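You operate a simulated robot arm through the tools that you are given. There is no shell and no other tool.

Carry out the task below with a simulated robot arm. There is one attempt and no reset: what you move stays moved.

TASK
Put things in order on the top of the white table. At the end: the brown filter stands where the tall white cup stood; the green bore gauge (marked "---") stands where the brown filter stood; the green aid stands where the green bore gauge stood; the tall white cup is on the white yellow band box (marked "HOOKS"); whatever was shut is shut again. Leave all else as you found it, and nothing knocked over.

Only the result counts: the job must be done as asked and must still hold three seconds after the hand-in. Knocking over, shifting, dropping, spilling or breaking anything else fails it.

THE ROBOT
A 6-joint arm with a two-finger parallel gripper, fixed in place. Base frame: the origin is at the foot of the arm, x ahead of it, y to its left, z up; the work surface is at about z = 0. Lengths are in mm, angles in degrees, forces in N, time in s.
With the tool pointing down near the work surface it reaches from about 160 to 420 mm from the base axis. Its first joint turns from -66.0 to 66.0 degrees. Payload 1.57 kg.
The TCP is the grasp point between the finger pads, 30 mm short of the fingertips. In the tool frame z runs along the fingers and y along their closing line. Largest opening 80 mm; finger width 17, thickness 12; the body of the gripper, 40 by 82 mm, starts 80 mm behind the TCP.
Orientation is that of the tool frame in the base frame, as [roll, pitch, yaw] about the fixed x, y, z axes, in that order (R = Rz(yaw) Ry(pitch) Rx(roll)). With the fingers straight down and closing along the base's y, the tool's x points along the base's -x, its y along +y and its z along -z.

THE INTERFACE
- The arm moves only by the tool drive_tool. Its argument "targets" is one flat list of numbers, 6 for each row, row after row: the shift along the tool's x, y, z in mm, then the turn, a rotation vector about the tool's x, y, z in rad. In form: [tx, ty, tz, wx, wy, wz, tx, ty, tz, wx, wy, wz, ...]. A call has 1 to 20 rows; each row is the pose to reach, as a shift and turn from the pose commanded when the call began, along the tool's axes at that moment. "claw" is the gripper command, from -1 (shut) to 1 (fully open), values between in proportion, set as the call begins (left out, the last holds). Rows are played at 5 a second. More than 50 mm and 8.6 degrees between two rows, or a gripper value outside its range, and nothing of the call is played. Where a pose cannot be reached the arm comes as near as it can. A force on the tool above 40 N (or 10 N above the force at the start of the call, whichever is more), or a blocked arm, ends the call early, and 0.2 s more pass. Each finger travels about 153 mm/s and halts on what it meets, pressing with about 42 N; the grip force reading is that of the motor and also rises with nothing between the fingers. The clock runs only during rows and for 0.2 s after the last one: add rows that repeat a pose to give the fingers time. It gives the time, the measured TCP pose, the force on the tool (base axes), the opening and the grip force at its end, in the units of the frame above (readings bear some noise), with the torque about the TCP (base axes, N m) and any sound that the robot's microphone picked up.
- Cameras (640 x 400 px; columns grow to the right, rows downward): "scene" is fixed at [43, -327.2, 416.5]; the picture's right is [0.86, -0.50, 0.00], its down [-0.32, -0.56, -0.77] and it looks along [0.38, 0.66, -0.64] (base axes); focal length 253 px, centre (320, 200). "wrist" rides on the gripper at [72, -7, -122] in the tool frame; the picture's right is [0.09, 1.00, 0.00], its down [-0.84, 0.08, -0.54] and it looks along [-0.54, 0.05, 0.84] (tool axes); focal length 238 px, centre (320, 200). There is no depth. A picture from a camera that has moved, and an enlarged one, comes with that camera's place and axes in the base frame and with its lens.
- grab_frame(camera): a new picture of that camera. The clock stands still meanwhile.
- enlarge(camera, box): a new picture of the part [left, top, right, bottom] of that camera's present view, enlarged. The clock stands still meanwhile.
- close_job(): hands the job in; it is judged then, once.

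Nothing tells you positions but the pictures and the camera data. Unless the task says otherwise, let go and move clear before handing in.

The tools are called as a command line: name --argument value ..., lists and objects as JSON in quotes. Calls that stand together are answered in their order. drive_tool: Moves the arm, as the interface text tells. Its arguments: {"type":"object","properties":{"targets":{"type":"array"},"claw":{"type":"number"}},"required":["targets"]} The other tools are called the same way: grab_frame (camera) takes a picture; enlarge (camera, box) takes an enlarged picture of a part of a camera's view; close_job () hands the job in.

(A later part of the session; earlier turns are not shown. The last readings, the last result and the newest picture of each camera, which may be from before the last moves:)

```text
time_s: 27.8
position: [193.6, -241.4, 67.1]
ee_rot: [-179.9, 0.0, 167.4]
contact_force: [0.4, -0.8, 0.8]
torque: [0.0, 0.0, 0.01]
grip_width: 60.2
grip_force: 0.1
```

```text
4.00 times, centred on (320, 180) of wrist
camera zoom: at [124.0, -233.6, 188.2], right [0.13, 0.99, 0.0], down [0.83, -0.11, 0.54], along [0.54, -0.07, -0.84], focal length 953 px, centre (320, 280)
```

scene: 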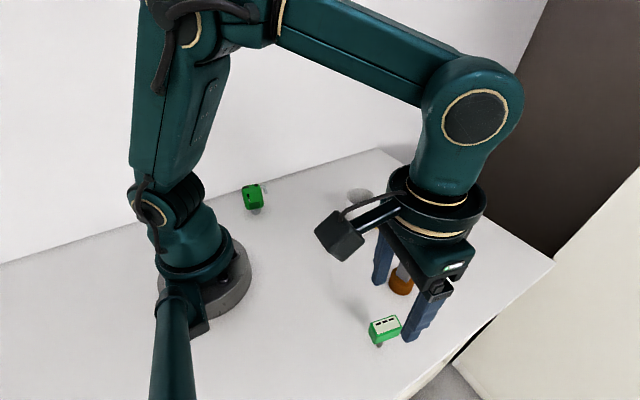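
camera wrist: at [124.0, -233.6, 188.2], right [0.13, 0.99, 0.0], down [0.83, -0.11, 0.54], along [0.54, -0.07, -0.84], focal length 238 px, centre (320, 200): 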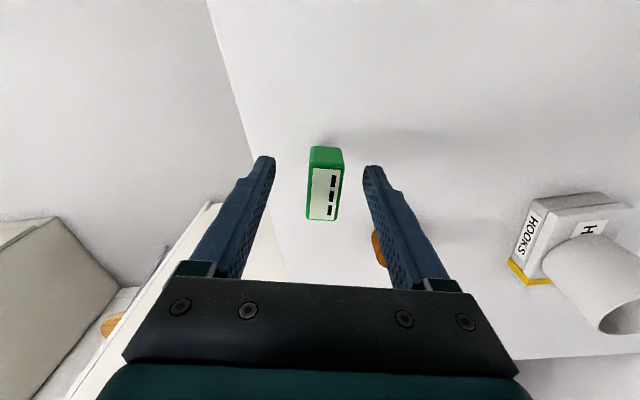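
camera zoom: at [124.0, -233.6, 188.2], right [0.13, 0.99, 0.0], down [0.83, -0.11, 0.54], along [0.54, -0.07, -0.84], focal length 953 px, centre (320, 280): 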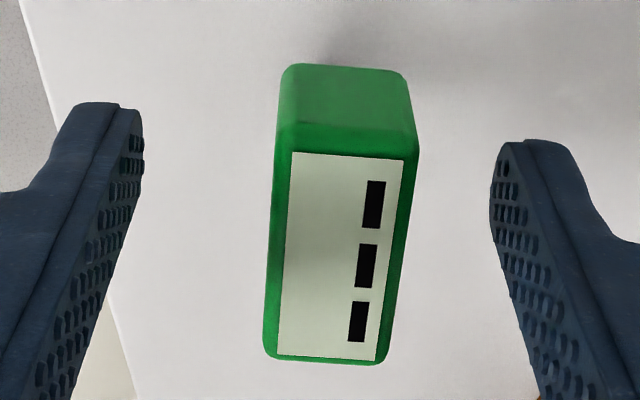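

The gauge is about 1.3 mm off the centre line. I'll correct that and close in stages.

drive_tool --targets '[1, 1.2, 0, 0, 0, 0, 1, 1.2, 0, 0, 0, 0]' --claw -0.25

enlarge --camera "wrist" --box '[240, 130, 400, 230]'

```text
time_s: 28.4
position: [194.8, -241.9, 65.8]
ee_rot: [-180.0, 0.0, 167.4]
contact_force: [-0.2, 0.0, 0.7]
torque: [0.05, 0.01, -0.02]
grip_width: 29.9
grip_force: 0.0
```

```text
4.00 times, centred on (320, 180) of wrist
camera zoom: at [123.5, -232.5, 187.8], right [0.13, 0.99, 0.0], down [0.83, -0.11, 0.54], along [0.54, -0.07, -0.84], focal length 953 px, centre (320, 280)
```

zoom: 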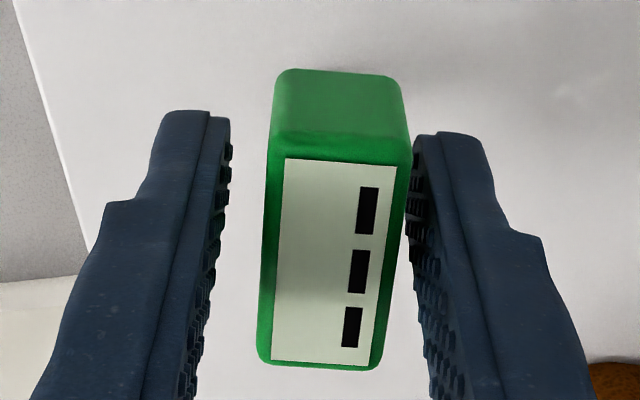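

The gauge still looks nearer the right finger by about 1.3 mm. I'll nudge across and look again.

drive_tool --targets '[0, 1.3, 0, 0, 0, 0, 0, 1.3, 0, 0, 0, 0]'

enlarge --camera "wrist" --box '[256, 140, 384, 220]'

enlarge --camera "scene" --box '[340, 290, 436, 365]'

```text
time_s: 29.0
position: [194.3, -240.8, 65.9]
ee_rot: [180.0, 0.0, 167.5]
contact_force: [-0.4, -0.7, 0.0]
torque: [-0.01, -0.03, 0.03]
grip_width: 29.9
grip_force: 0.0
```

```text
5.00 times, centred on (320, 180) of wrist
camera zoom: at [123.7, -231.7, 188.2], right [0.13, 0.99, 0.0], down [0.83, -0.11, 0.54], along [0.54, -0.07, -0.84], focal length 1192 px, centre (320, 300)
```

zoom: 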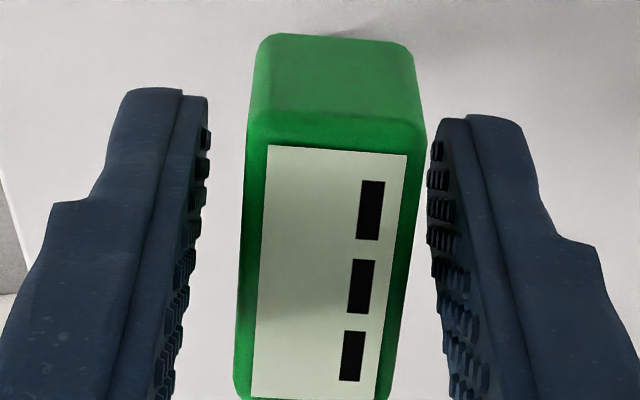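

```text
5.33 times, centred on (388, 328) of scene
camera zoom: at [43.0, -327.2, 416.5], right [0.86, -0.5, 0.0], down [-0.32, -0.56, -0.77], along [0.38, 0.66, -0.64], focal length 1350 px, centre (-43, -480)
```

zoom: 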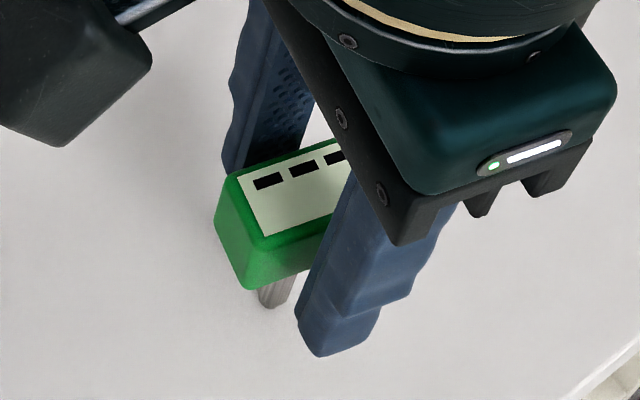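

The gauge is now within about 0.5 mm of centre. I'm closing on it.

drive_tool --targets '[0, 0.4, 0, 0, 0, 0, 0, 0.4, 0, 0, 0, 0]' --claw -0.4

enlarge --camera "wrist" --box '[256, 140, 384, 220]'

```text
time_s: 29.6
position: [194.8, -240.3, 66.7]
ee_rot: [-180.0, 0.0, 167.4]
contact_force: [0.1, 0.1, 0.6]
torque: [0.04, 0.02, 0.0]
grip_width: 24.1
grip_force: 0.1
```

```text
5.00 times, centred on (320, 180) of wrist
camera zoom: at [124.0, -231.1, 187.8], right [0.13, 0.99, 0.0], down [0.83, -0.11, 0.54], along [0.54, -0.07, -0.84], focal length 1192 px, centre (320, 300)
```

zoom: 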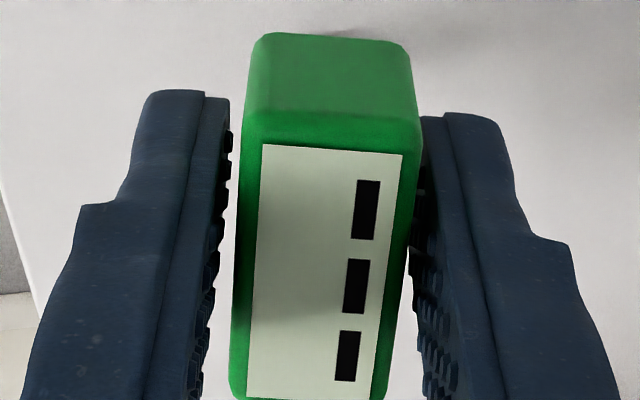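

drive_tool --targets '[0, 0.5, 0, 0, 0, 0, 0, 0.5, 0, 0, 0, 0]'

drive_tool --targets '[0, 0, 0, 0, 0, 0, 0, 0, 0, 0, 0, 0, 0, 0, 0, 0, 0, 0]' --claw -0.6

enlarge --camera "wrist" --box '[256, 140, 384, 220]'

enlarge --camera "scene" --box '[340, 290, 436, 365]'

```text
time_s: 30.2
position: [195.4, -239.3, 66.7]
ee_rot: [-180.0, 0.0, 167.4]
contact_force: [0.5, 0.9, -0.3]
torque: [0.02, -0.01, -0.03]
grip_width: 24.0
grip_force: 0.1
```

```text
time_s: 31.0
position: [195.9, -239.8, 66.6]
ee_rot: [180.0, 0.1, 167.5]
contact_force: [0.1, -0.2, 4.0]
torque: [0.1, -0.01, -0.01]
grip_width: 19.2
grip_force: 33.2
```

```text
5.00 times, centred on (320, 180) of wrist
camera zoom: at [123.9, -230.8, 187.8], right [0.13, 0.99, 0.0], down [0.83, -0.11, 0.54], along [0.54, -0.07, -0.84], focal length 1192 px, centre (320, 300)
```

zoom: 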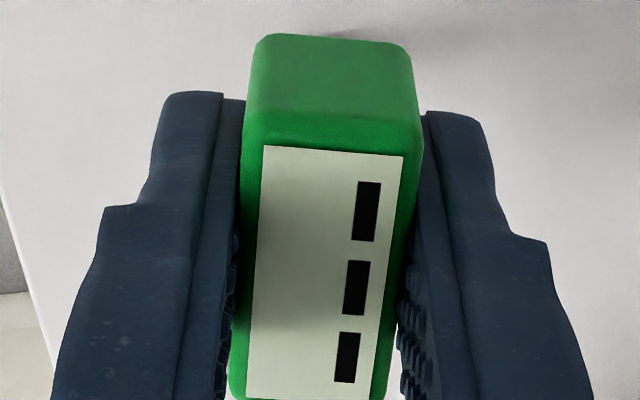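

```text
5.33 times, centred on (388, 328) of scene
camera zoom: at [43.0, -327.2, 416.5], right [0.86, -0.5, 0.0], down [-0.32, -0.56, -0.77], along [0.38, 0.66, -0.64], focal length 1350 px, centre (-43, -480)
```

zoom: 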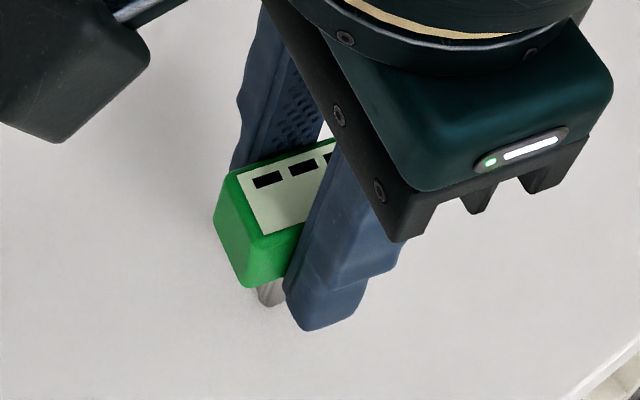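

The gauge is gripped at 19.2 mm. I'm lifting it clear of everything and carrying it to the filter's old place at about (294.5, 120).

drive_tool --targets '[0, 0, -10, 0, 0, 0, 0, 0, -35, 0, 0, 0, 0, 0, -65, 0, 0, 0, 0, 0, -95, 0, 0, 0, 0, 0, -123, 0, 0, 0, -0.5, 11.2, -123, 0, 0, 0, -1.8, 37.3, -123, 0, 0, 0, -3.2, 67.1, -123, 0, 0, 0, -4.6, 96.9, -123, 0, 0, 0, -6, 126.8, -123, 0, 0, 0, -7.4, 156.6, -123, 0, 0, 0, -8.9, 186.4, -123, 0, 0, 0, -10.3, 216.2, -123, 0, 0, 0, -11.7, 246, -123, 0, 0, 0, -13.1, 275.9, -123, 0, 0, 0, -14.5, 305.7, -123, 0, 0, 0, -15.9, 335.5, -123, 0, 0, 0, -17.2, 361.6, -123, 0, 0, 0, -17.7, 372.8, -123, 0, 0, 0, -17.7, 372.8, -123, 0, 0, 0]'

grab_frame --camera "scene"

grab_frame --camera "wrist"

```text
time_s: 35.2
position: [293.6, 121.4, 190.4]
ee_rot: [179.9, -0.1, 167.3]
contact_force: [-0.1, -0.3, -0.8]
torque: [0.0, 0.03, 0.0]
grip_width: 19.1
grip_force: 33.3
```

```text
taken
```

scene: 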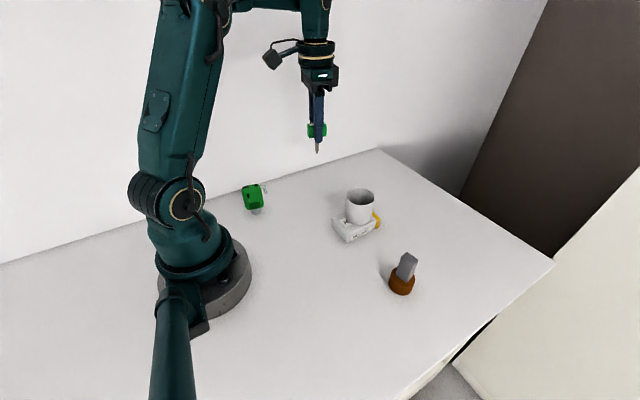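

```text
taken
camera wrist: at [222.7, 130.5, 311.5], right [0.13, 0.99, 0.0], down [0.83, -0.11, 0.54], along [0.54, -0.07, -0.84], focal length 238 px, centre (320, 200)
```

wrist: 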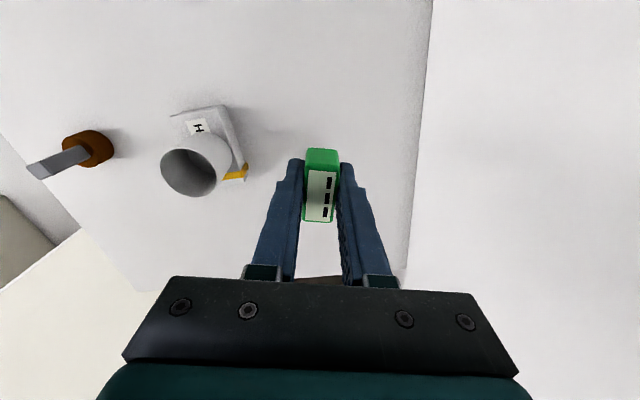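

enlarge --camera "scene" --box '[270, 60, 366, 160]'

enlarge --camera "wrist" --box '[256, 120, 384, 240]'

```text
4.00 times, centred on (318, 110) of scene
camera zoom: at [43.0, -327.2, 416.5], right [0.86, -0.5, 0.0], down [-0.32, -0.56, -0.77], along [0.38, 0.66, -0.64], focal length 1012 px, centre (328, 560)
```

zoom: 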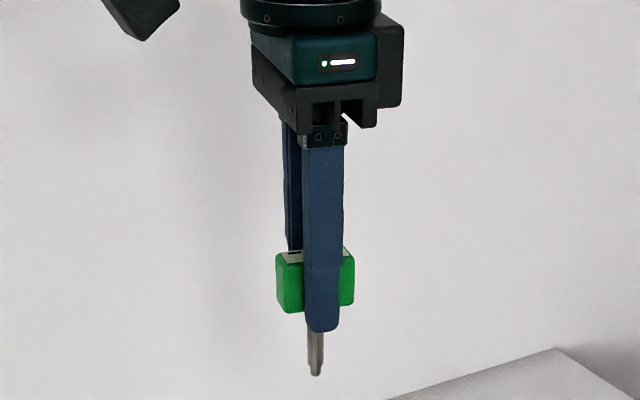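

```text
3.33 times, centred on (320, 180) of wrist
camera zoom: at [222.7, 130.5, 311.5], right [0.13, 0.99, 0.0], down [0.83, -0.11, 0.54], along [0.54, -0.07, -0.84], focal length 794 px, centre (320, 267)
```

zoom: 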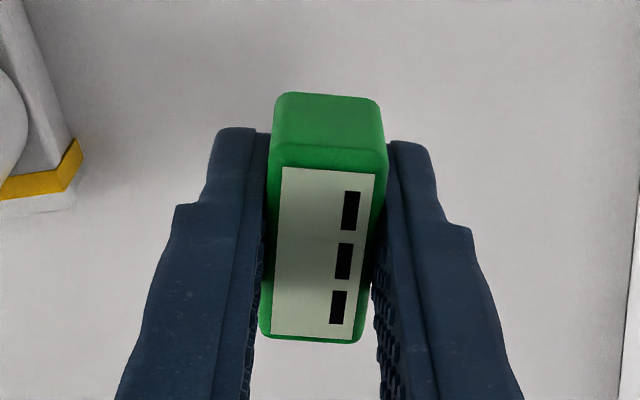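

I'll look closely at the gauge's foot before setting it down.

enlarge --camera "scene" --box '[304, 120, 336, 160]'

enlarge --camera "scene" --box '[230, 170, 290, 225]'

```text
10.00 times, centred on (320, 140) of scene
camera zoom: at [43.0, -327.2, 416.5], right [0.86, -0.5, 0.0], down [-0.32, -0.56, -0.77], along [0.38, 0.66, -0.64], focal length 2530 px, centre (320, 800)
```

zoom: 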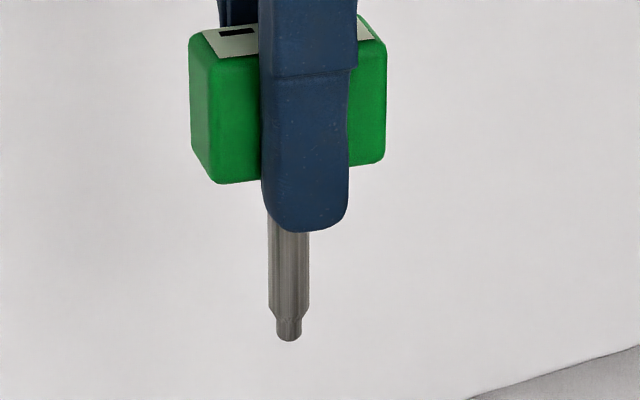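

```text
7.27 times, centred on (260, 198) of scene
camera zoom: at [43.0, -327.2, 416.5], right [0.86, -0.5, 0.0], down [-0.32, -0.56, -0.77], along [0.38, 0.66, -0.64], focal length 1840 px, centre (756, 218)
```

zoom: 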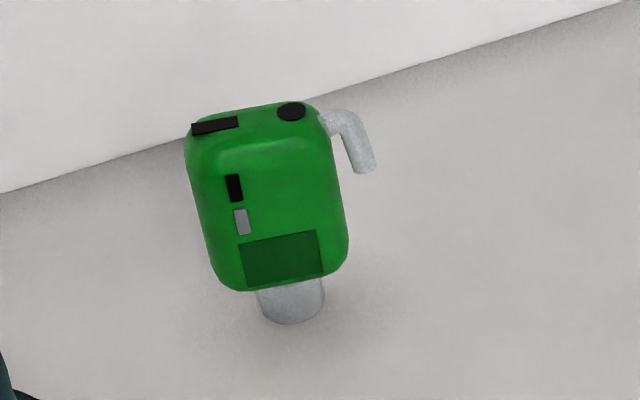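

The gauge hangs vertically and its tip is about 5.6 mm wide, so it needs a careful set-down. I'll lower it to a few mm above the table.

drive_tool --targets '[-1.4, 0.3, 25, 0, 0, 0, -1.4, 0.3, 50, 0, 0, 0, -1.4, 0.3, 75, 0, 0, 0, -1.4, 0.3, 95, 0, 0, 0, -1.4, 0.3, 110, 0, 0, 0, -1.4, 0.3, 118, 0, 0, 0, -1.4, 0.3, 120, 0, 0, 0, -1.4, 0.3, 120, 0, 0, 0, -1.4, 0.3, 120, 0, 0, 0]'

enlarge --camera "scene" --box '[288, 155, 352, 205]'

grab_frame --camera "wrist"

```text
time_s: 37.2
position: [294.3, 121.0, 70.4]
ee_rot: [-180.0, 0.0, 167.5]
contact_force: [0.8, -0.4, 0.1]
torque: [0.0, 0.02, 0.0]
grip_width: 19.2
grip_force: 33.2
```

```text
8.00 times, centred on (320, 180) of scene
camera zoom: at [43.0, -327.2, 416.5], right [0.86, -0.5, 0.0], down [-0.32, -0.56, -0.77], along [0.38, 0.66, -0.64], focal length 2024 px, centre (320, 360)
```

zoom: 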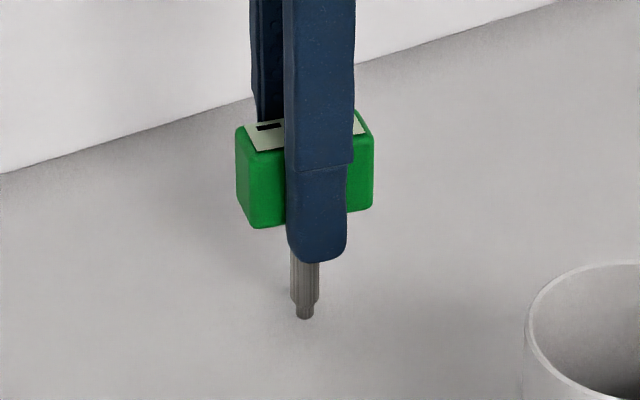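

```text
taken
camera wrist: at [224.5, 129.3, 191.5], right [0.13, 0.99, 0.0], down [0.83, -0.11, 0.54], along [0.54, -0.07, -0.84], focal length 238 px, centre (320, 200)
```

wrist: 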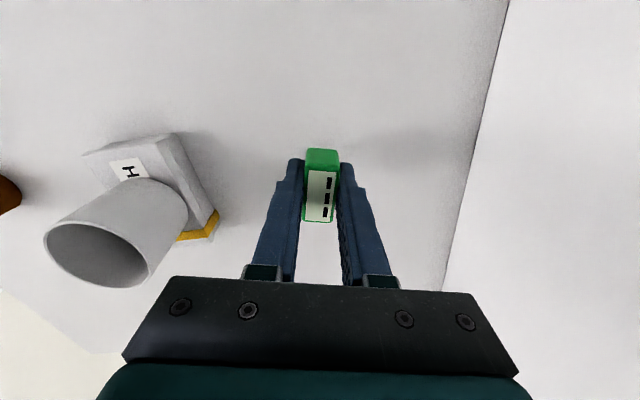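

The foot is within 2 mm of the target. I'm lowering in small steps until it touches.

drive_tool --targets '[0.2, 1, 1, 0, 0, 0, 0.2, 1, 2, 0, 0, 0, 0.2, 1, 2.4, 0, 0, 0, 0.2, 1, 2.4, 0, 0, 0]'

enlarge --camera "scene" --box '[304, 175, 336, 205]'

```text
time_s: 38.2
position: [294.7, 122.4, 67.7]
ee_rot: [-180.0, 0.0, 167.4]
contact_force: [0.1, 0.2, -0.6]
torque: [0.03, 0.0, -0.04]
grip_width: 19.1
grip_force: 33.8
```

```text
13.33 times, centred on (320, 190) of scene
camera zoom: at [43.0, -327.2, 416.5], right [0.86, -0.5, 0.0], down [-0.32, -0.56, -0.77], along [0.38, 0.66, -0.64], focal length 3374 px, centre (320, 333)
```

zoom: 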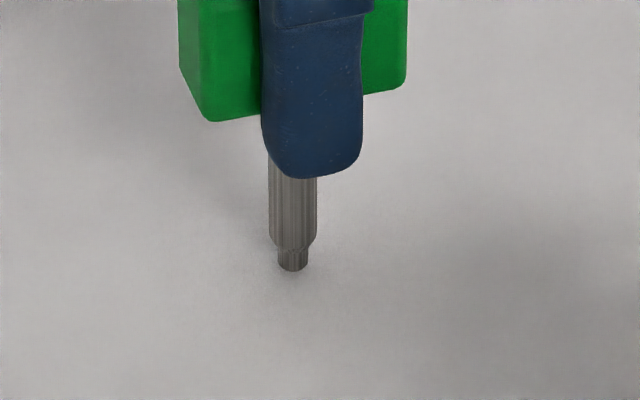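

drive_tool --targets '[0, 0, 0.4, 0, 0, 0, 0, 0, 0.4, 0, 0, 0]'

```text
time_s: 38.8
position: [294.3, 122.3, 68.0]
ee_rot: [-180.0, 0.0, 167.4]
contact_force: [0.6, -0.3, -0.9]
torque: [0.01, -0.02, 0.0]
grip_width: 18.8
grip_force: 33.1
```

drive_tool --targets '[0, 0, 0.3, 0, 0, 0, 0, 0, 0.3, 0, 0, 0]'

```text
time_s: 39.4
position: [295.6, 121.7, 66.9]
ee_rot: [-180.0, 0.1, 167.5]
contact_force: [-0.1, -0.2, -1.0]
torque: [-0.04, 0.03, 0.0]
grip_width: 19.1
grip_force: 32.8
```

drive_tool --targets '[0, 0, 0.3, 0, 0, 0, 0, 0, 0.3, 0, 0, 0]'

```text
time_s: 40.0
position: [294.5, 121.1, 66.6]
ee_rot: [-179.9, 0.0, 167.3]
contact_force: [0.2, 0.4, 1.4]
torque: [0.03, 0.01, 0.02]
grip_width: 18.9
grip_force: 33.5
```

drive_tool --targets '[0, 0, 0.2, 0, 0, 0, 0, 0, 0.2, 0, 0, 0]'

enlarge --camera "scene" --box '[304, 175, 336, 205]'

```text
time_s: 40.6
position: [294.5, 122.0, 66.4]
ee_rot: [-180.0, 0.0, 167.5]
contact_force: [-0.6, -0.2, -0.4]
torque: [0.02, 0.03, 0.02]
grip_width: 18.8
grip_force: 33.6
```

```text
13.33 times, centred on (320, 190) of scene
camera zoom: at [43.0, -327.2, 416.5], right [0.86, -0.5, 0.0], down [-0.32, -0.56, -0.77], along [0.38, 0.66, -0.64], focal length 3374 px, centre (320, 333)
```

zoom: 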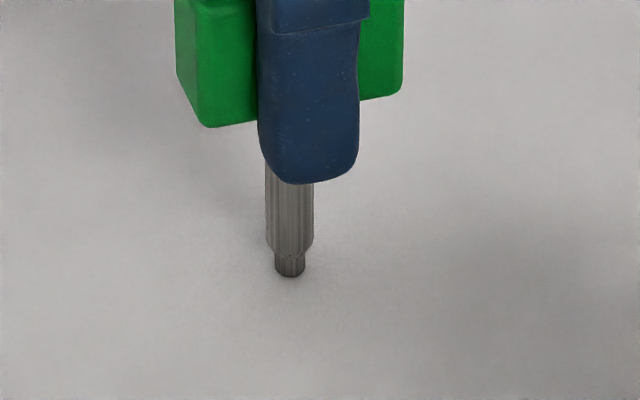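

drive_tool --targets '[0, 0, 0.3, 0, 0, 0, 0, 0, 0.3, 0, 0, 0]'

```text
time_s: 41.2
position: [295.7, 121.8, 66.7]
ee_rot: [-179.9, 0.1, 167.4]
contact_force: [-1.6, -1.8, 10.6]
torque: [-0.08, 0.18, 0.0]
grip_width: 18.8
grip_force: 33.8
```

drive_tool --targets '[0, 0, -0.2, 0, 0, 0, 0, 0, -0.2, 0, 0, 0]'

```text
time_s: 41.8
position: [294.7, 121.2, 66.2]
ee_rot: [180.0, 0.0, 167.4]
contact_force: [-2.3, -0.1, 10.5]
torque: [0.04, 0.17, -0.01]
grip_width: 19.0
grip_force: 32.9
```

drive_tool --targets '[0, 0, -0.25, 0, 0, 0, 0, 0, -0.25, 0, 0, 0]'

```text
time_s: 42.4
position: [295.4, 121.4, 66.1]
ee_rot: [-180.0, 0.2, 167.4]
contact_force: [2.3, 0.1, 5.0]
torque: [-0.01, -0.11, -0.03]
grip_width: 19.1
grip_force: 33.1
```

drive_tool --targets '[0, 0, -0.15, 0, 0, 0, 0, 0, -0.15, 0, 0, 0]'

enlarge --camera "scene" --box '[288, 150, 352, 205]'

```text
time_s: 43.0
position: [295.5, 121.3, 67.4]
ee_rot: [-180.0, -0.2, 167.5]
contact_force: [0.7, 0.4, 0.4]
torque: [0.04, 0.01, 0.03]
grip_width: 19.1
grip_force: 33.1
```

```text
7.27 times, centred on (320, 178) of scene
camera zoom: at [43.0, -327.2, 416.5], right [0.86, -0.5, 0.0], down [-0.32, -0.56, -0.77], along [0.38, 0.66, -0.64], focal length 1840 px, centre (320, 364)
```

zoom: 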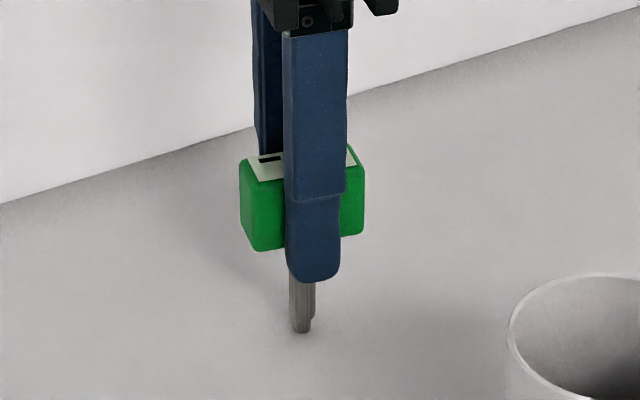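

The force is near zero, so the tip is just on the table. I'll open the fingers by a hair first to see whether the gauge stands by itself.

drive_tool --targets '[0, 0, 0, 0, 0, 0, 0, 0, 0, 0, 0, 0, 0, 0, 0, 0, 0, 0]' --claw -0.47

enlarge --camera "scene" --box '[288, 150, 352, 205]'

enlarge --camera "wrist" --box '[256, 140, 384, 230]'

```text
time_s: 43.8
position: [294.2, 120.2, 66.5]
ee_rot: [-180.0, 0.0, 167.4]
contact_force: [-0.3, -0.3, 0.6]
torque: [-0.04, -0.02, 0.0]
grip_width: 21.3
grip_force: 0.1
```

```text
7.27 times, centred on (320, 178) of scene
camera zoom: at [43.0, -327.2, 416.5], right [0.86, -0.5, 0.0], down [-0.32, -0.56, -0.77], along [0.38, 0.66, -0.64], focal length 1840 px, centre (320, 364)
```

zoom: 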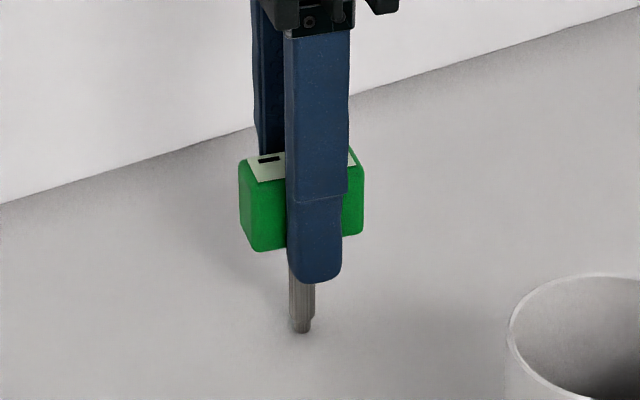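

```text
4.44 times, centred on (320, 185) of wrist
camera zoom: at [224.1, 130.7, 188.0], right [0.13, 0.99, 0.0], down [0.83, -0.11, 0.54], along [0.54, -0.07, -0.84], focal length 1059 px, centre (320, 267)
```

zoom: 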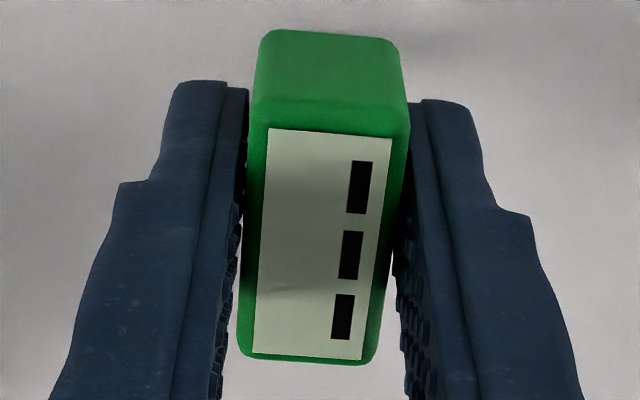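

It stands by itself so far. I'll open a little more and wait to confirm it doesn't drift.

drive_tool --targets '[0, 0, 0, 0, 0, 0, 0, 0, 0, 0, 0, 0, 0, 0, 0, 0, 0, 0, 0, 0, 0, 0, 0, 0, 0, 0, 0, 0, 0, 0]' --claw -0.4

enlarge --camera "wrist" --box '[256, 140, 384, 230]'

enlarge --camera "scene" --box '[288, 150, 352, 205]'

```text
time_s: 45.0
position: [295.4, 121.7, 66.9]
ee_rot: [-179.9, 0.0, 167.4]
contact_force: [-0.3, 0.1, 0.1]
torque: [-0.02, 0.01, 0.01]
grip_width: 24.1
grip_force: 0.1
```

```text
4.44 times, centred on (320, 185) of wrist
camera zoom: at [224.1, 130.7, 188.0], right [0.13, 0.99, 0.0], down [0.83, -0.11, 0.54], along [0.54, -0.07, -0.84], focal length 1059 px, centre (320, 267)
```

zoom: 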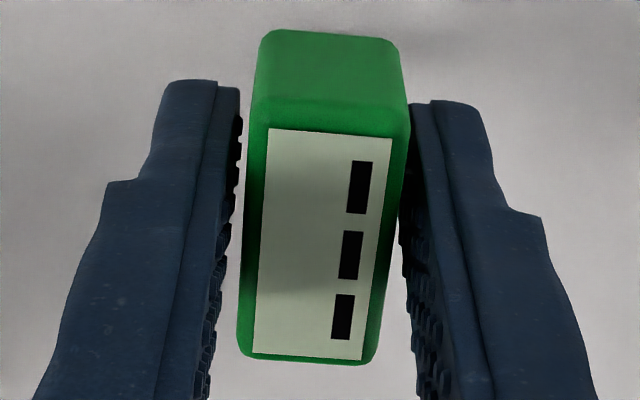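

```text
7.27 times, centred on (320, 178) of scene
camera zoom: at [43.0, -327.2, 416.5], right [0.86, -0.5, 0.0], down [-0.32, -0.56, -0.77], along [0.38, 0.66, -0.64], focal length 1840 px, centre (320, 364)
```

zoom: 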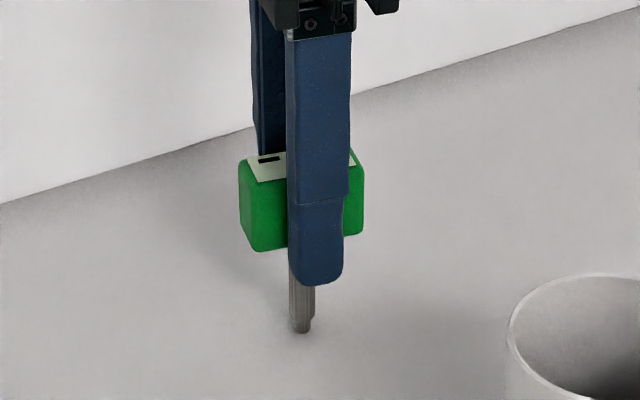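

The gauge is stable. I'm opening wide and rising straight up.

drive_tool --targets '[0, 0, 0, 0, 0, 0, 0, 0, 0, 0, 0, 0, 0, 0, -5, 0, 0, 0, 0, 0, -20, 0, 0, 0, 0, 0, -45, 0, 0, 0, 0, 0, -75, 0, 0, 0, 0, 0, -105, 0, 0, 0, 0, 0, -105, 0, 0, 0]' --claw 0.5

grab_frame --camera "scene"

grab_frame --camera "wrist"

enlarge --camera "scene" --box '[288, 150, 352, 205]'

```text
time_s: 46.8
position: [294.4, 121.3, 170.6]
ee_rot: [180.0, 0.0, 167.5]
contact_force: [-1.1, -1.0, 0.3]
torque: [-0.03, 0.03, -0.02]
grip_width: 59.7
grip_force: 0.0
```

```text
taken
```

scene: 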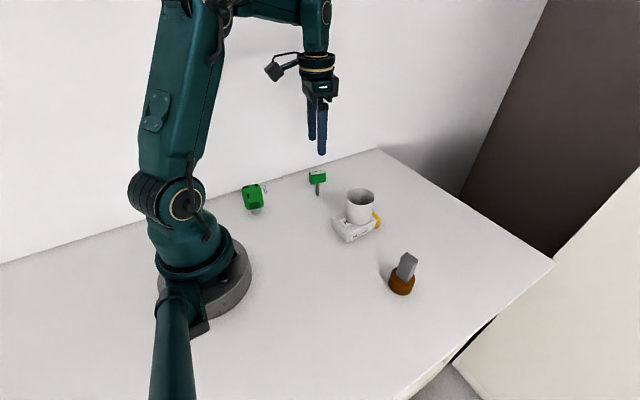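

```text
taken
camera wrist: at [223.6, 130.5, 292.2], right [0.13, 0.99, 0.0], down [0.83, -0.11, 0.54], along [0.54, -0.07, -0.84], focal length 238 px, centre (320, 200)
```

wrist: 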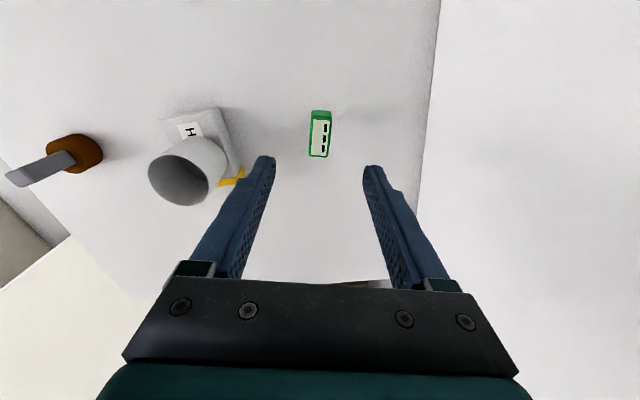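

```text
7.27 times, centred on (320, 178) of scene
camera zoom: at [43.0, -327.2, 416.5], right [0.86, -0.5, 0.0], down [-0.32, -0.56, -0.77], along [0.38, 0.66, -0.64], focal length 1840 px, centre (320, 364)
```

zoom: 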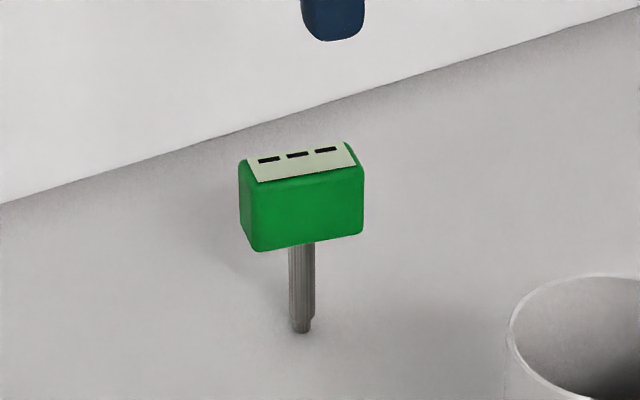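

The gauge stands steadily at the filter's old place. Next is the aid near (134, 142), so I'm moving to look at it from above.

drive_tool --targets '[20, -1, -10, 0, 0, -0.04, 45, -2, -20, 0, 0, -0.08, 70, -3.3, -20, 0, 0, -0.13, 95, -4.5, -20, 0, 0, -0.18, 116.6, -5.5, -20, 0, 0, -0.218, 116.6, -5.5, -20, 0, 0, -0.218]'

grab_frame --camera "wrist"

enlarge --camera "wrist" --box '[240, 20, 400, 120]'

grab_frame --camera "scene"

```text
time_s: 48.2
position: [179.9, 141.4, 191.7]
ee_rot: [-180.0, 0.0, 180.0]
contact_force: [0.4, -0.1, 0.2]
torque: [0.01, 0.01, -0.03]
grip_width: 59.8
grip_force: 0.0
```

```text
taken
camera wrist: at [108.8, 135.2, 313.4], right [-0.09, 1.0, 0.0], down [0.84, 0.08, 0.54], along [0.54, 0.05, -0.84], focal length 238 px, centre (320, 200)
```

wrist: 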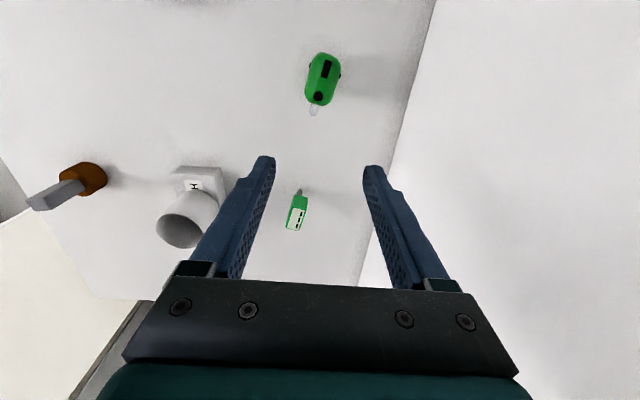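

```text
4.00 times, centred on (320, 70) of wrist
camera zoom: at [108.8, 135.2, 313.4], right [-0.09, 1.0, 0.0], down [0.84, 0.08, 0.54], along [0.54, 0.05, -0.84], focal length 953 px, centre (320, 720)
```

zoom: 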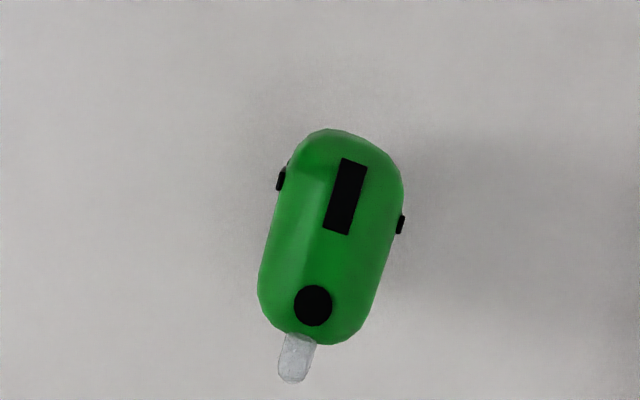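

```text
taken
```

scene: 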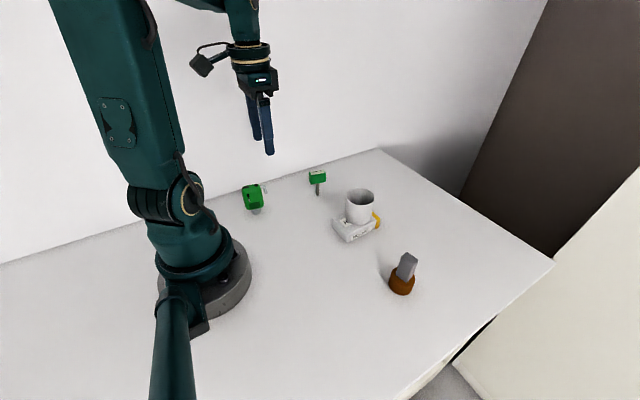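

From above, the aid is about 47 × 30 mm, turned -13°, centred near (135, 140), with small side buttons about 8 mm toward the far end. I'll grip slightly toward the hook end to avoid the buttons, and will come in above it first.

drive_tool --targets '[12, -1, 5, 0, 0, 0.06, 25, -2, 15, 0, 0, 0.13, 38, -3, 30, 0, 0, 0.2, 40.7, -3.2, 48, 0, 0, 0.227, 40.7, -3.2, 62, 0, 0, 0.227, 40.7, -3.2, 62, 0, 0, 0.227]'

grab_frame --camera "wrist"

enlarge --camera "wrist" --box '[240, 100, 400, 200]'

enlarge --camera "scene" --box '[200, 110, 328, 230]'

```text
time_s: 49.6
position: [139.0, 137.3, 129.0]
ee_rot: [180.0, 0.1, 166.9]
contact_force: [0.2, -0.4, -0.4]
torque: [-0.02, 0.0, -0.02]
grip_width: 60.1
grip_force: 0.1
```

```text
taken
camera wrist: at [68.3, 147.0, 250.7], right [0.14, 0.99, 0.0], down [0.83, -0.11, 0.54], along [0.54, -0.07, -0.84], focal length 238 px, centre (320, 200)
```

wrist: 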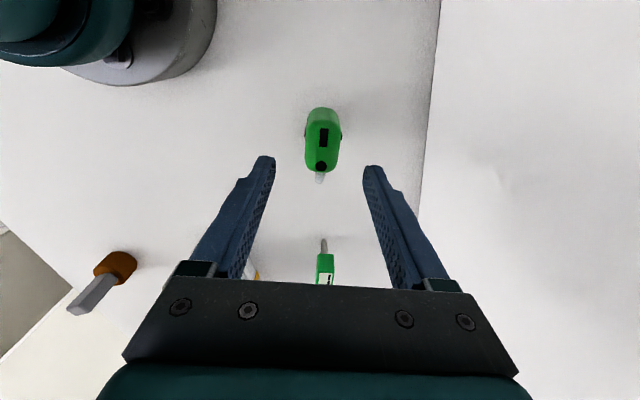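

```text
4.00 times, centred on (320, 150) of wrist
camera zoom: at [68.3, 147.0, 250.7], right [0.14, 0.99, 0.0], down [0.83, -0.11, 0.54], along [0.54, -0.07, -0.84], focal length 953 px, centre (320, 400)
```

zoom: 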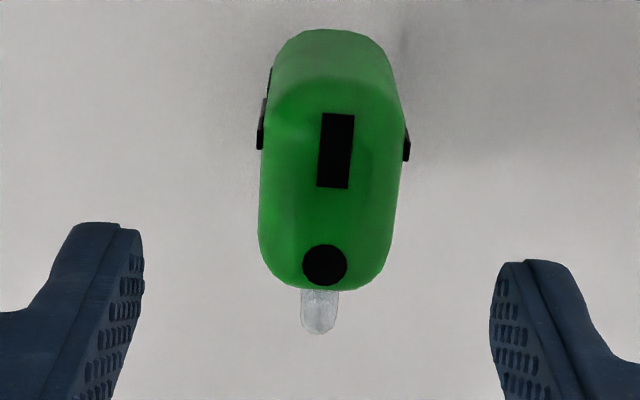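

```text
3.33 times, centred on (264, 170) of scene
camera zoom: at [43.0, -327.2, 416.5], right [0.86, -0.5, 0.0], down [-0.32, -0.56, -0.77], along [0.38, 0.66, -0.64], focal length 844 px, centre (507, 300)
```

zoom: 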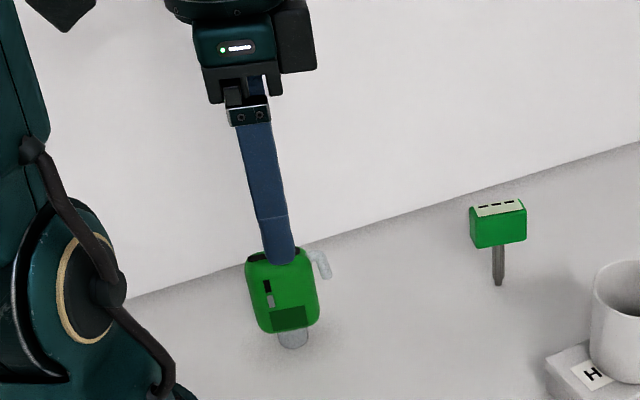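

The aid is about 2 mm off centre across the fingers, and the grip point clears the buttons. I'm descending to z of about 51.

drive_tool --targets '[-0.5, 1.9, 15, 0, 0, 0, -0.5, 1.9, 32, 0, 0, 0, -0.5, 1.9, 50, 0, 0, 0, -0.5, 1.9, 67, 0, 0, 0, -0.5, 1.9, 77, 0, 0, 0, -0.5, 1.9, 77, 0, 0, 0]'

grab_frame --camera "wrist"

enlarge --camera "wrist" --box '[240, 130, 400, 240]'

enlarge --camera "scene" --box '[220, 150, 300, 230]'

```text
time_s: 51.0
position: [138.7, 141.1, 51.2]
ee_rot: [-179.9, 0.0, 166.9]
contact_force: [0.2, -0.6, -0.2]
torque: [0.04, -0.02, 0.0]
grip_width: 59.9
grip_force: 0.1
```

```text
taken
camera wrist: at [69.0, 149.6, 173.1], right [0.14, 0.99, 0.0], down [0.83, -0.11, 0.54], along [0.54, -0.07, -0.84], focal length 238 px, centre (320, 200)
```

wrist: 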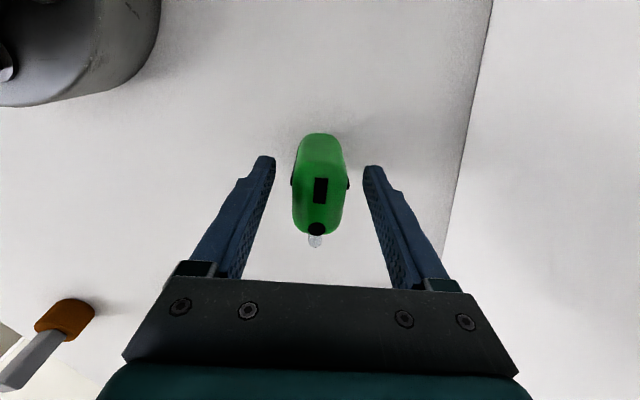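

```text
3.64 times, centred on (320, 185) of wrist
camera zoom: at [69.0, 149.6, 173.1], right [0.14, 0.99, 0.0], down [0.83, -0.11, 0.54], along [0.54, -0.07, -0.84], focal length 867 px, centre (320, 254)
```

zoom: 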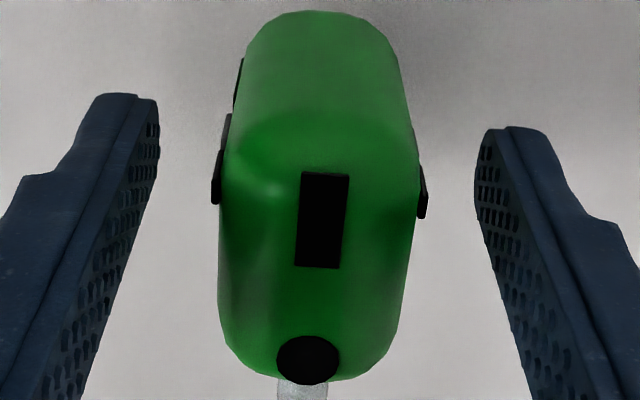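

```text
5.00 times, centred on (260, 190) of scene
camera zoom: at [43.0, -327.2, 416.5], right [0.86, -0.5, 0.0], down [-0.32, -0.56, -0.77], along [0.38, 0.66, -0.64], focal length 1265 px, centre (620, 250)
```

zoom: 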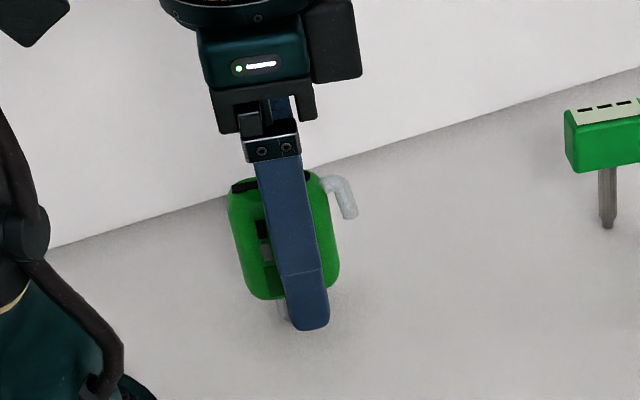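

It's within 1 mm now. I'm shifting -0.8 mm and closing partway to check.

drive_tool --targets '[0, -0.8, 0, 0, 0, 0, 0, -0.8, 0, 0, 0, 0]' --claw -0.08

enlarge --camera "wrist" --box '[240, 130, 400, 240]'

enlarge --camera "scene" --box '[230, 165, 290, 220]'

```text
time_s: 51.6
position: [140.3, 139.4, 51.8]
ee_rot: [-180.0, 0.0, 166.9]
contact_force: [-0.5, -0.4, 0.2]
torque: [0.01, 0.01, 0.01]
grip_width: 36.7
grip_force: 0.0
```

```text
3.64 times, centred on (320, 185) of wrist
camera zoom: at [68.8, 148.9, 173.1], right [0.14, 0.99, 0.0], down [0.83, -0.11, 0.54], along [0.54, -0.07, -0.84], focal length 867 px, centre (320, 254)
```

zoom: 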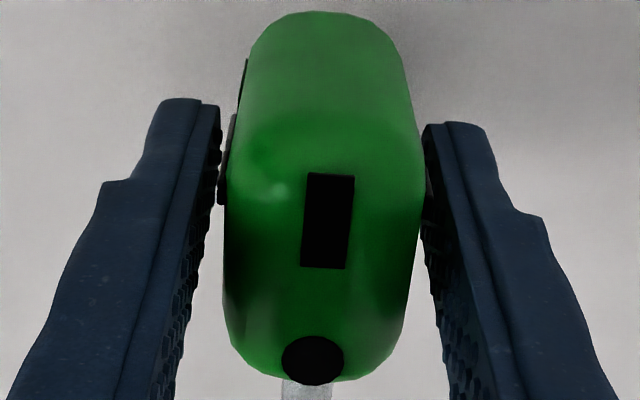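

```text
7.27 times, centred on (260, 192) of scene
camera zoom: at [43.0, -327.2, 416.5], right [0.86, -0.5, 0.0], down [-0.32, -0.56, -0.77], along [0.38, 0.66, -0.64], focal length 1840 px, centre (756, 254)
```

zoom: 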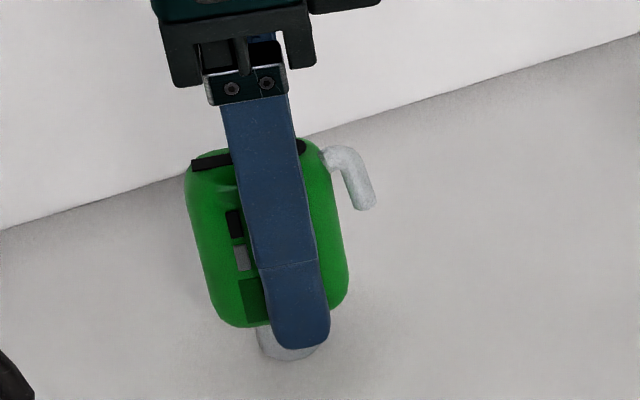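

The finger edge is very close to the side buttons, so I'll shift 1.5 mm toward the hook end before closing.

drive_tool --targets '[-1.6, 0.4, 0, 0, 0, 0, -1.6, 0.4, 0, 0, 0, 0]'

drive_tool --targets '[0, 0, 0, 0, 0, 0, 0, 0, 0, 0, 0, 0, 0, 0, 0, 0, 0, 0]' --claw -0.4

enlarge --camera "wrist" --box '[240, 130, 400, 240]'

enlarge --camera "scene" --box '[230, 165, 290, 220]'

```text
time_s: 52.2
position: [141.6, 140.2, 51.5]
ee_rot: [180.0, 0.1, 166.9]
contact_force: [0.6, 0.3, -0.1]
torque: [0.03, 0.01, 0.02]
grip_width: 36.9
grip_force: 0.0
```

```text
time_s: 53.0
position: [141.1, 140.1, 51.0]
ee_rot: [180.0, 0.0, 166.9]
contact_force: [-0.4, -1.3, 5.4]
torque: [-0.05, 0.04, -0.01]
grip_width: 27.1
grip_force: 37.9
```

```text
3.64 times, centred on (320, 185) of wrist
camera zoom: at [70.5, 149.0, 173.3], right [0.14, 0.99, 0.0], down [0.83, -0.11, 0.54], along [0.54, -0.07, -0.84], focal length 867 px, centre (320, 254)
```

zoom: 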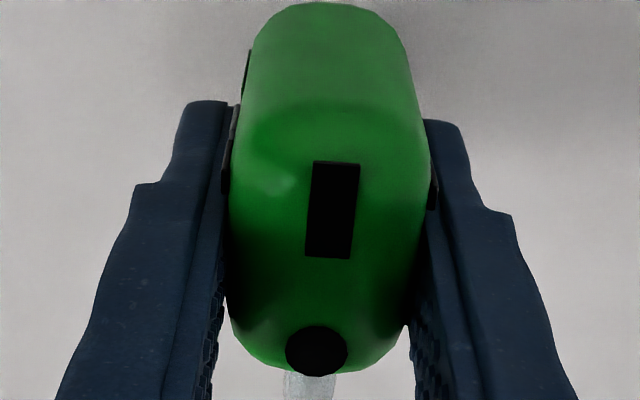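

```text
7.27 times, centred on (260, 192) of scene
camera zoom: at [43.0, -327.2, 416.5], right [0.86, -0.5, 0.0], down [-0.32, -0.56, -0.77], along [0.38, 0.66, -0.64], focal length 1840 px, centre (756, 254)
```

zoom: 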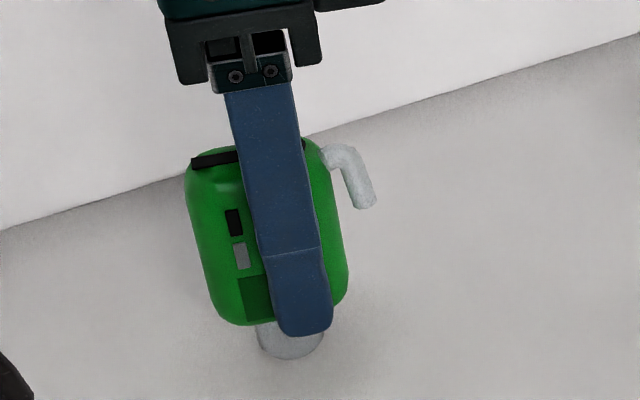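

The aid is gripped at 27.1 mm clear of the buttons, with its foot about (-6.7, +2.0) mm from the TCP. I'll lift it and check it hangs straight.

drive_tool --targets '[0, 0, -8, 0, 0, 0, 0, 0, -30, 0, 0, 0, 0, 0, -60, 0, 0, 0, 0, 0, -90, 0, 0, 0, 0, 0, -112, 0, 0, 0, 0, 0, -112, 0, 0, 0]'

enlarge --camera "scene" --box '[200, 80, 328, 200]'

enlarge --camera "wrist" --box '[240, 130, 400, 240]'

```text
time_s: 54.4
position: [142.8, 138.7, 165.1]
ee_rot: [-179.9, 0.0, 166.9]
contact_force: [0.0, 1.3, -0.2]
torque: [-0.02, -0.03, 0.01]
grip_width: 27.3
grip_force: 37.7
```

```text
3.33 times, centred on (264, 140) of scene
camera zoom: at [43.0, -327.2, 416.5], right [0.86, -0.5, 0.0], down [-0.32, -0.56, -0.77], along [0.38, 0.66, -0.64], focal length 844 px, centre (507, 400)
```

zoom: 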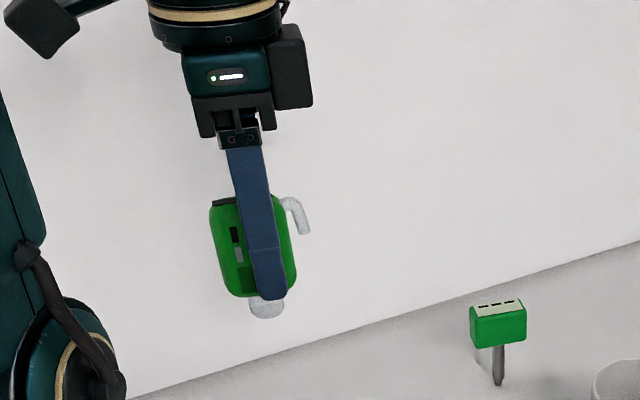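

```text
3.64 times, centred on (320, 185) of wrist
camera zoom: at [71.6, 147.9, 285.7], right [0.14, 0.99, 0.0], down [0.83, -0.11, 0.54], along [0.54, -0.07, -0.84], focal length 867 px, centre (320, 254)
```

zoom: 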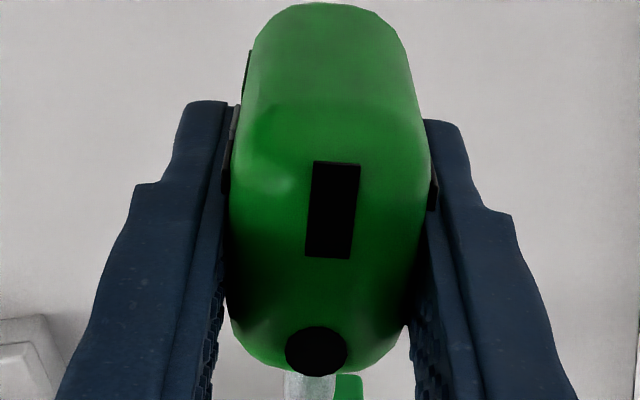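

The aid is held firmly without tilting. I'm carrying it along an outward arc to the gauge's old place at about (196, -240.5).

drive_tool --targets '[-10, -5, 0, 0, 0, 0, -25.4, -12.1, 0, 0, 0, 0, -50.7, -24.2, 0, 0, 0, 0, -75.2, -41.6, 0, 0, 0, 0, -99.8, -59, 0, 0, 0, 0, -112.8, -81.6, 0, 0, 0, 0, -125.7, -104.3, 0, 0, 0, 0, -133.9, -133.2, 0, 0, 0, 0, -142.1, -162.1, 0, 0, 0, 0, -146.5, -191.9, 0, 0, 0, 0, -150.8, -221.7, 0, 0, 0, 0, -151.2, -252.4, 0, 0, 0, 0, -151.6, -283, 0, 0, 0, 0, -150.4, -308.9, 0, 0, 0, 0, -149.2, -334.8, 0, 0, 0, 0, -147, -350, 0, 0, 0, 0, -146, -358.9, 0, 0, 0, 0, -146, -358.9, 0, 0, 0, 0]'

grab_frame --camera "scene"

grab_frame --camera "wrist"

enlarge --camera "scene" --box '[330, 200, 490, 330]'

```text
time_s: 58.2
position: [203.8, -244.2, 164.1]
ee_rot: [-180.0, 0.0, 166.9]
contact_force: [0.1, -0.1, -1.1]
torque: [0.02, -0.02, -0.02]
grip_width: 27.2
grip_force: 37.5
```

```text
taken
```

scene: 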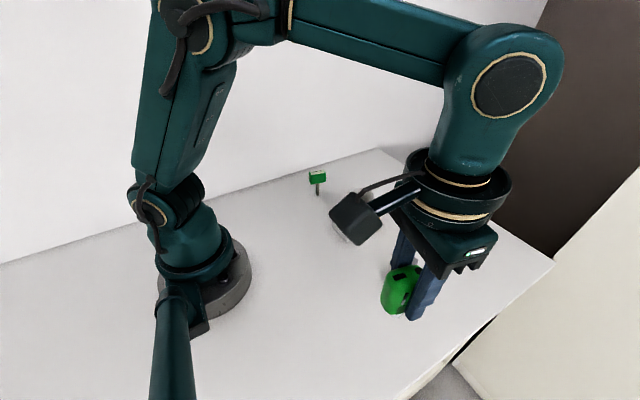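

```text
taken
camera wrist: at [132.3, -234.1, 285.7], right [0.14, 0.99, 0.0], down [0.83, -0.11, 0.54], along [0.54, -0.07, -0.84], focal length 238 px, centre (320, 200)
```

wrist: 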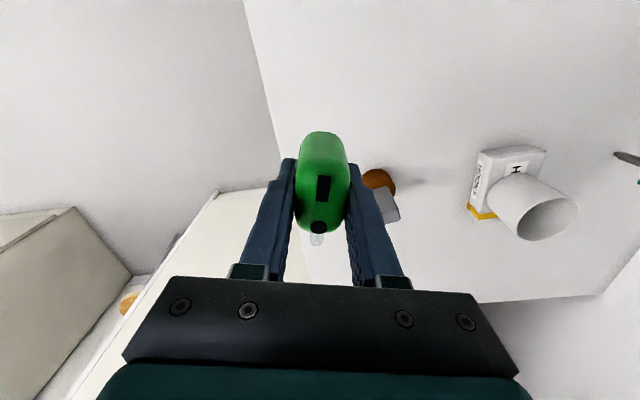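

```text
3.08 times, centred on (410, 265) of scene
camera zoom: at [43.0, -327.2, 416.5], right [0.86, -0.5, 0.0], down [-0.32, -0.56, -0.77], along [0.38, 0.66, -0.64], focal length 779 px, centre (43, 0)
```

zoom: 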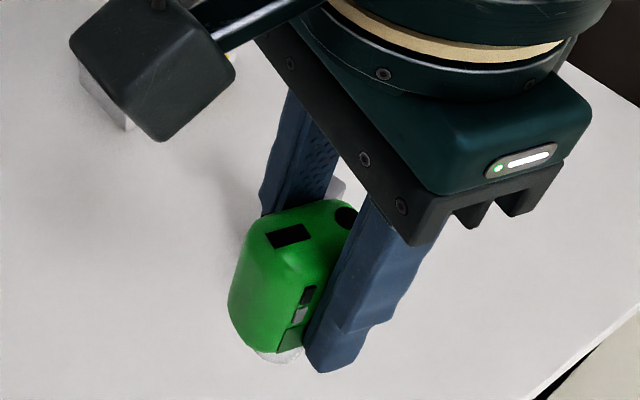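

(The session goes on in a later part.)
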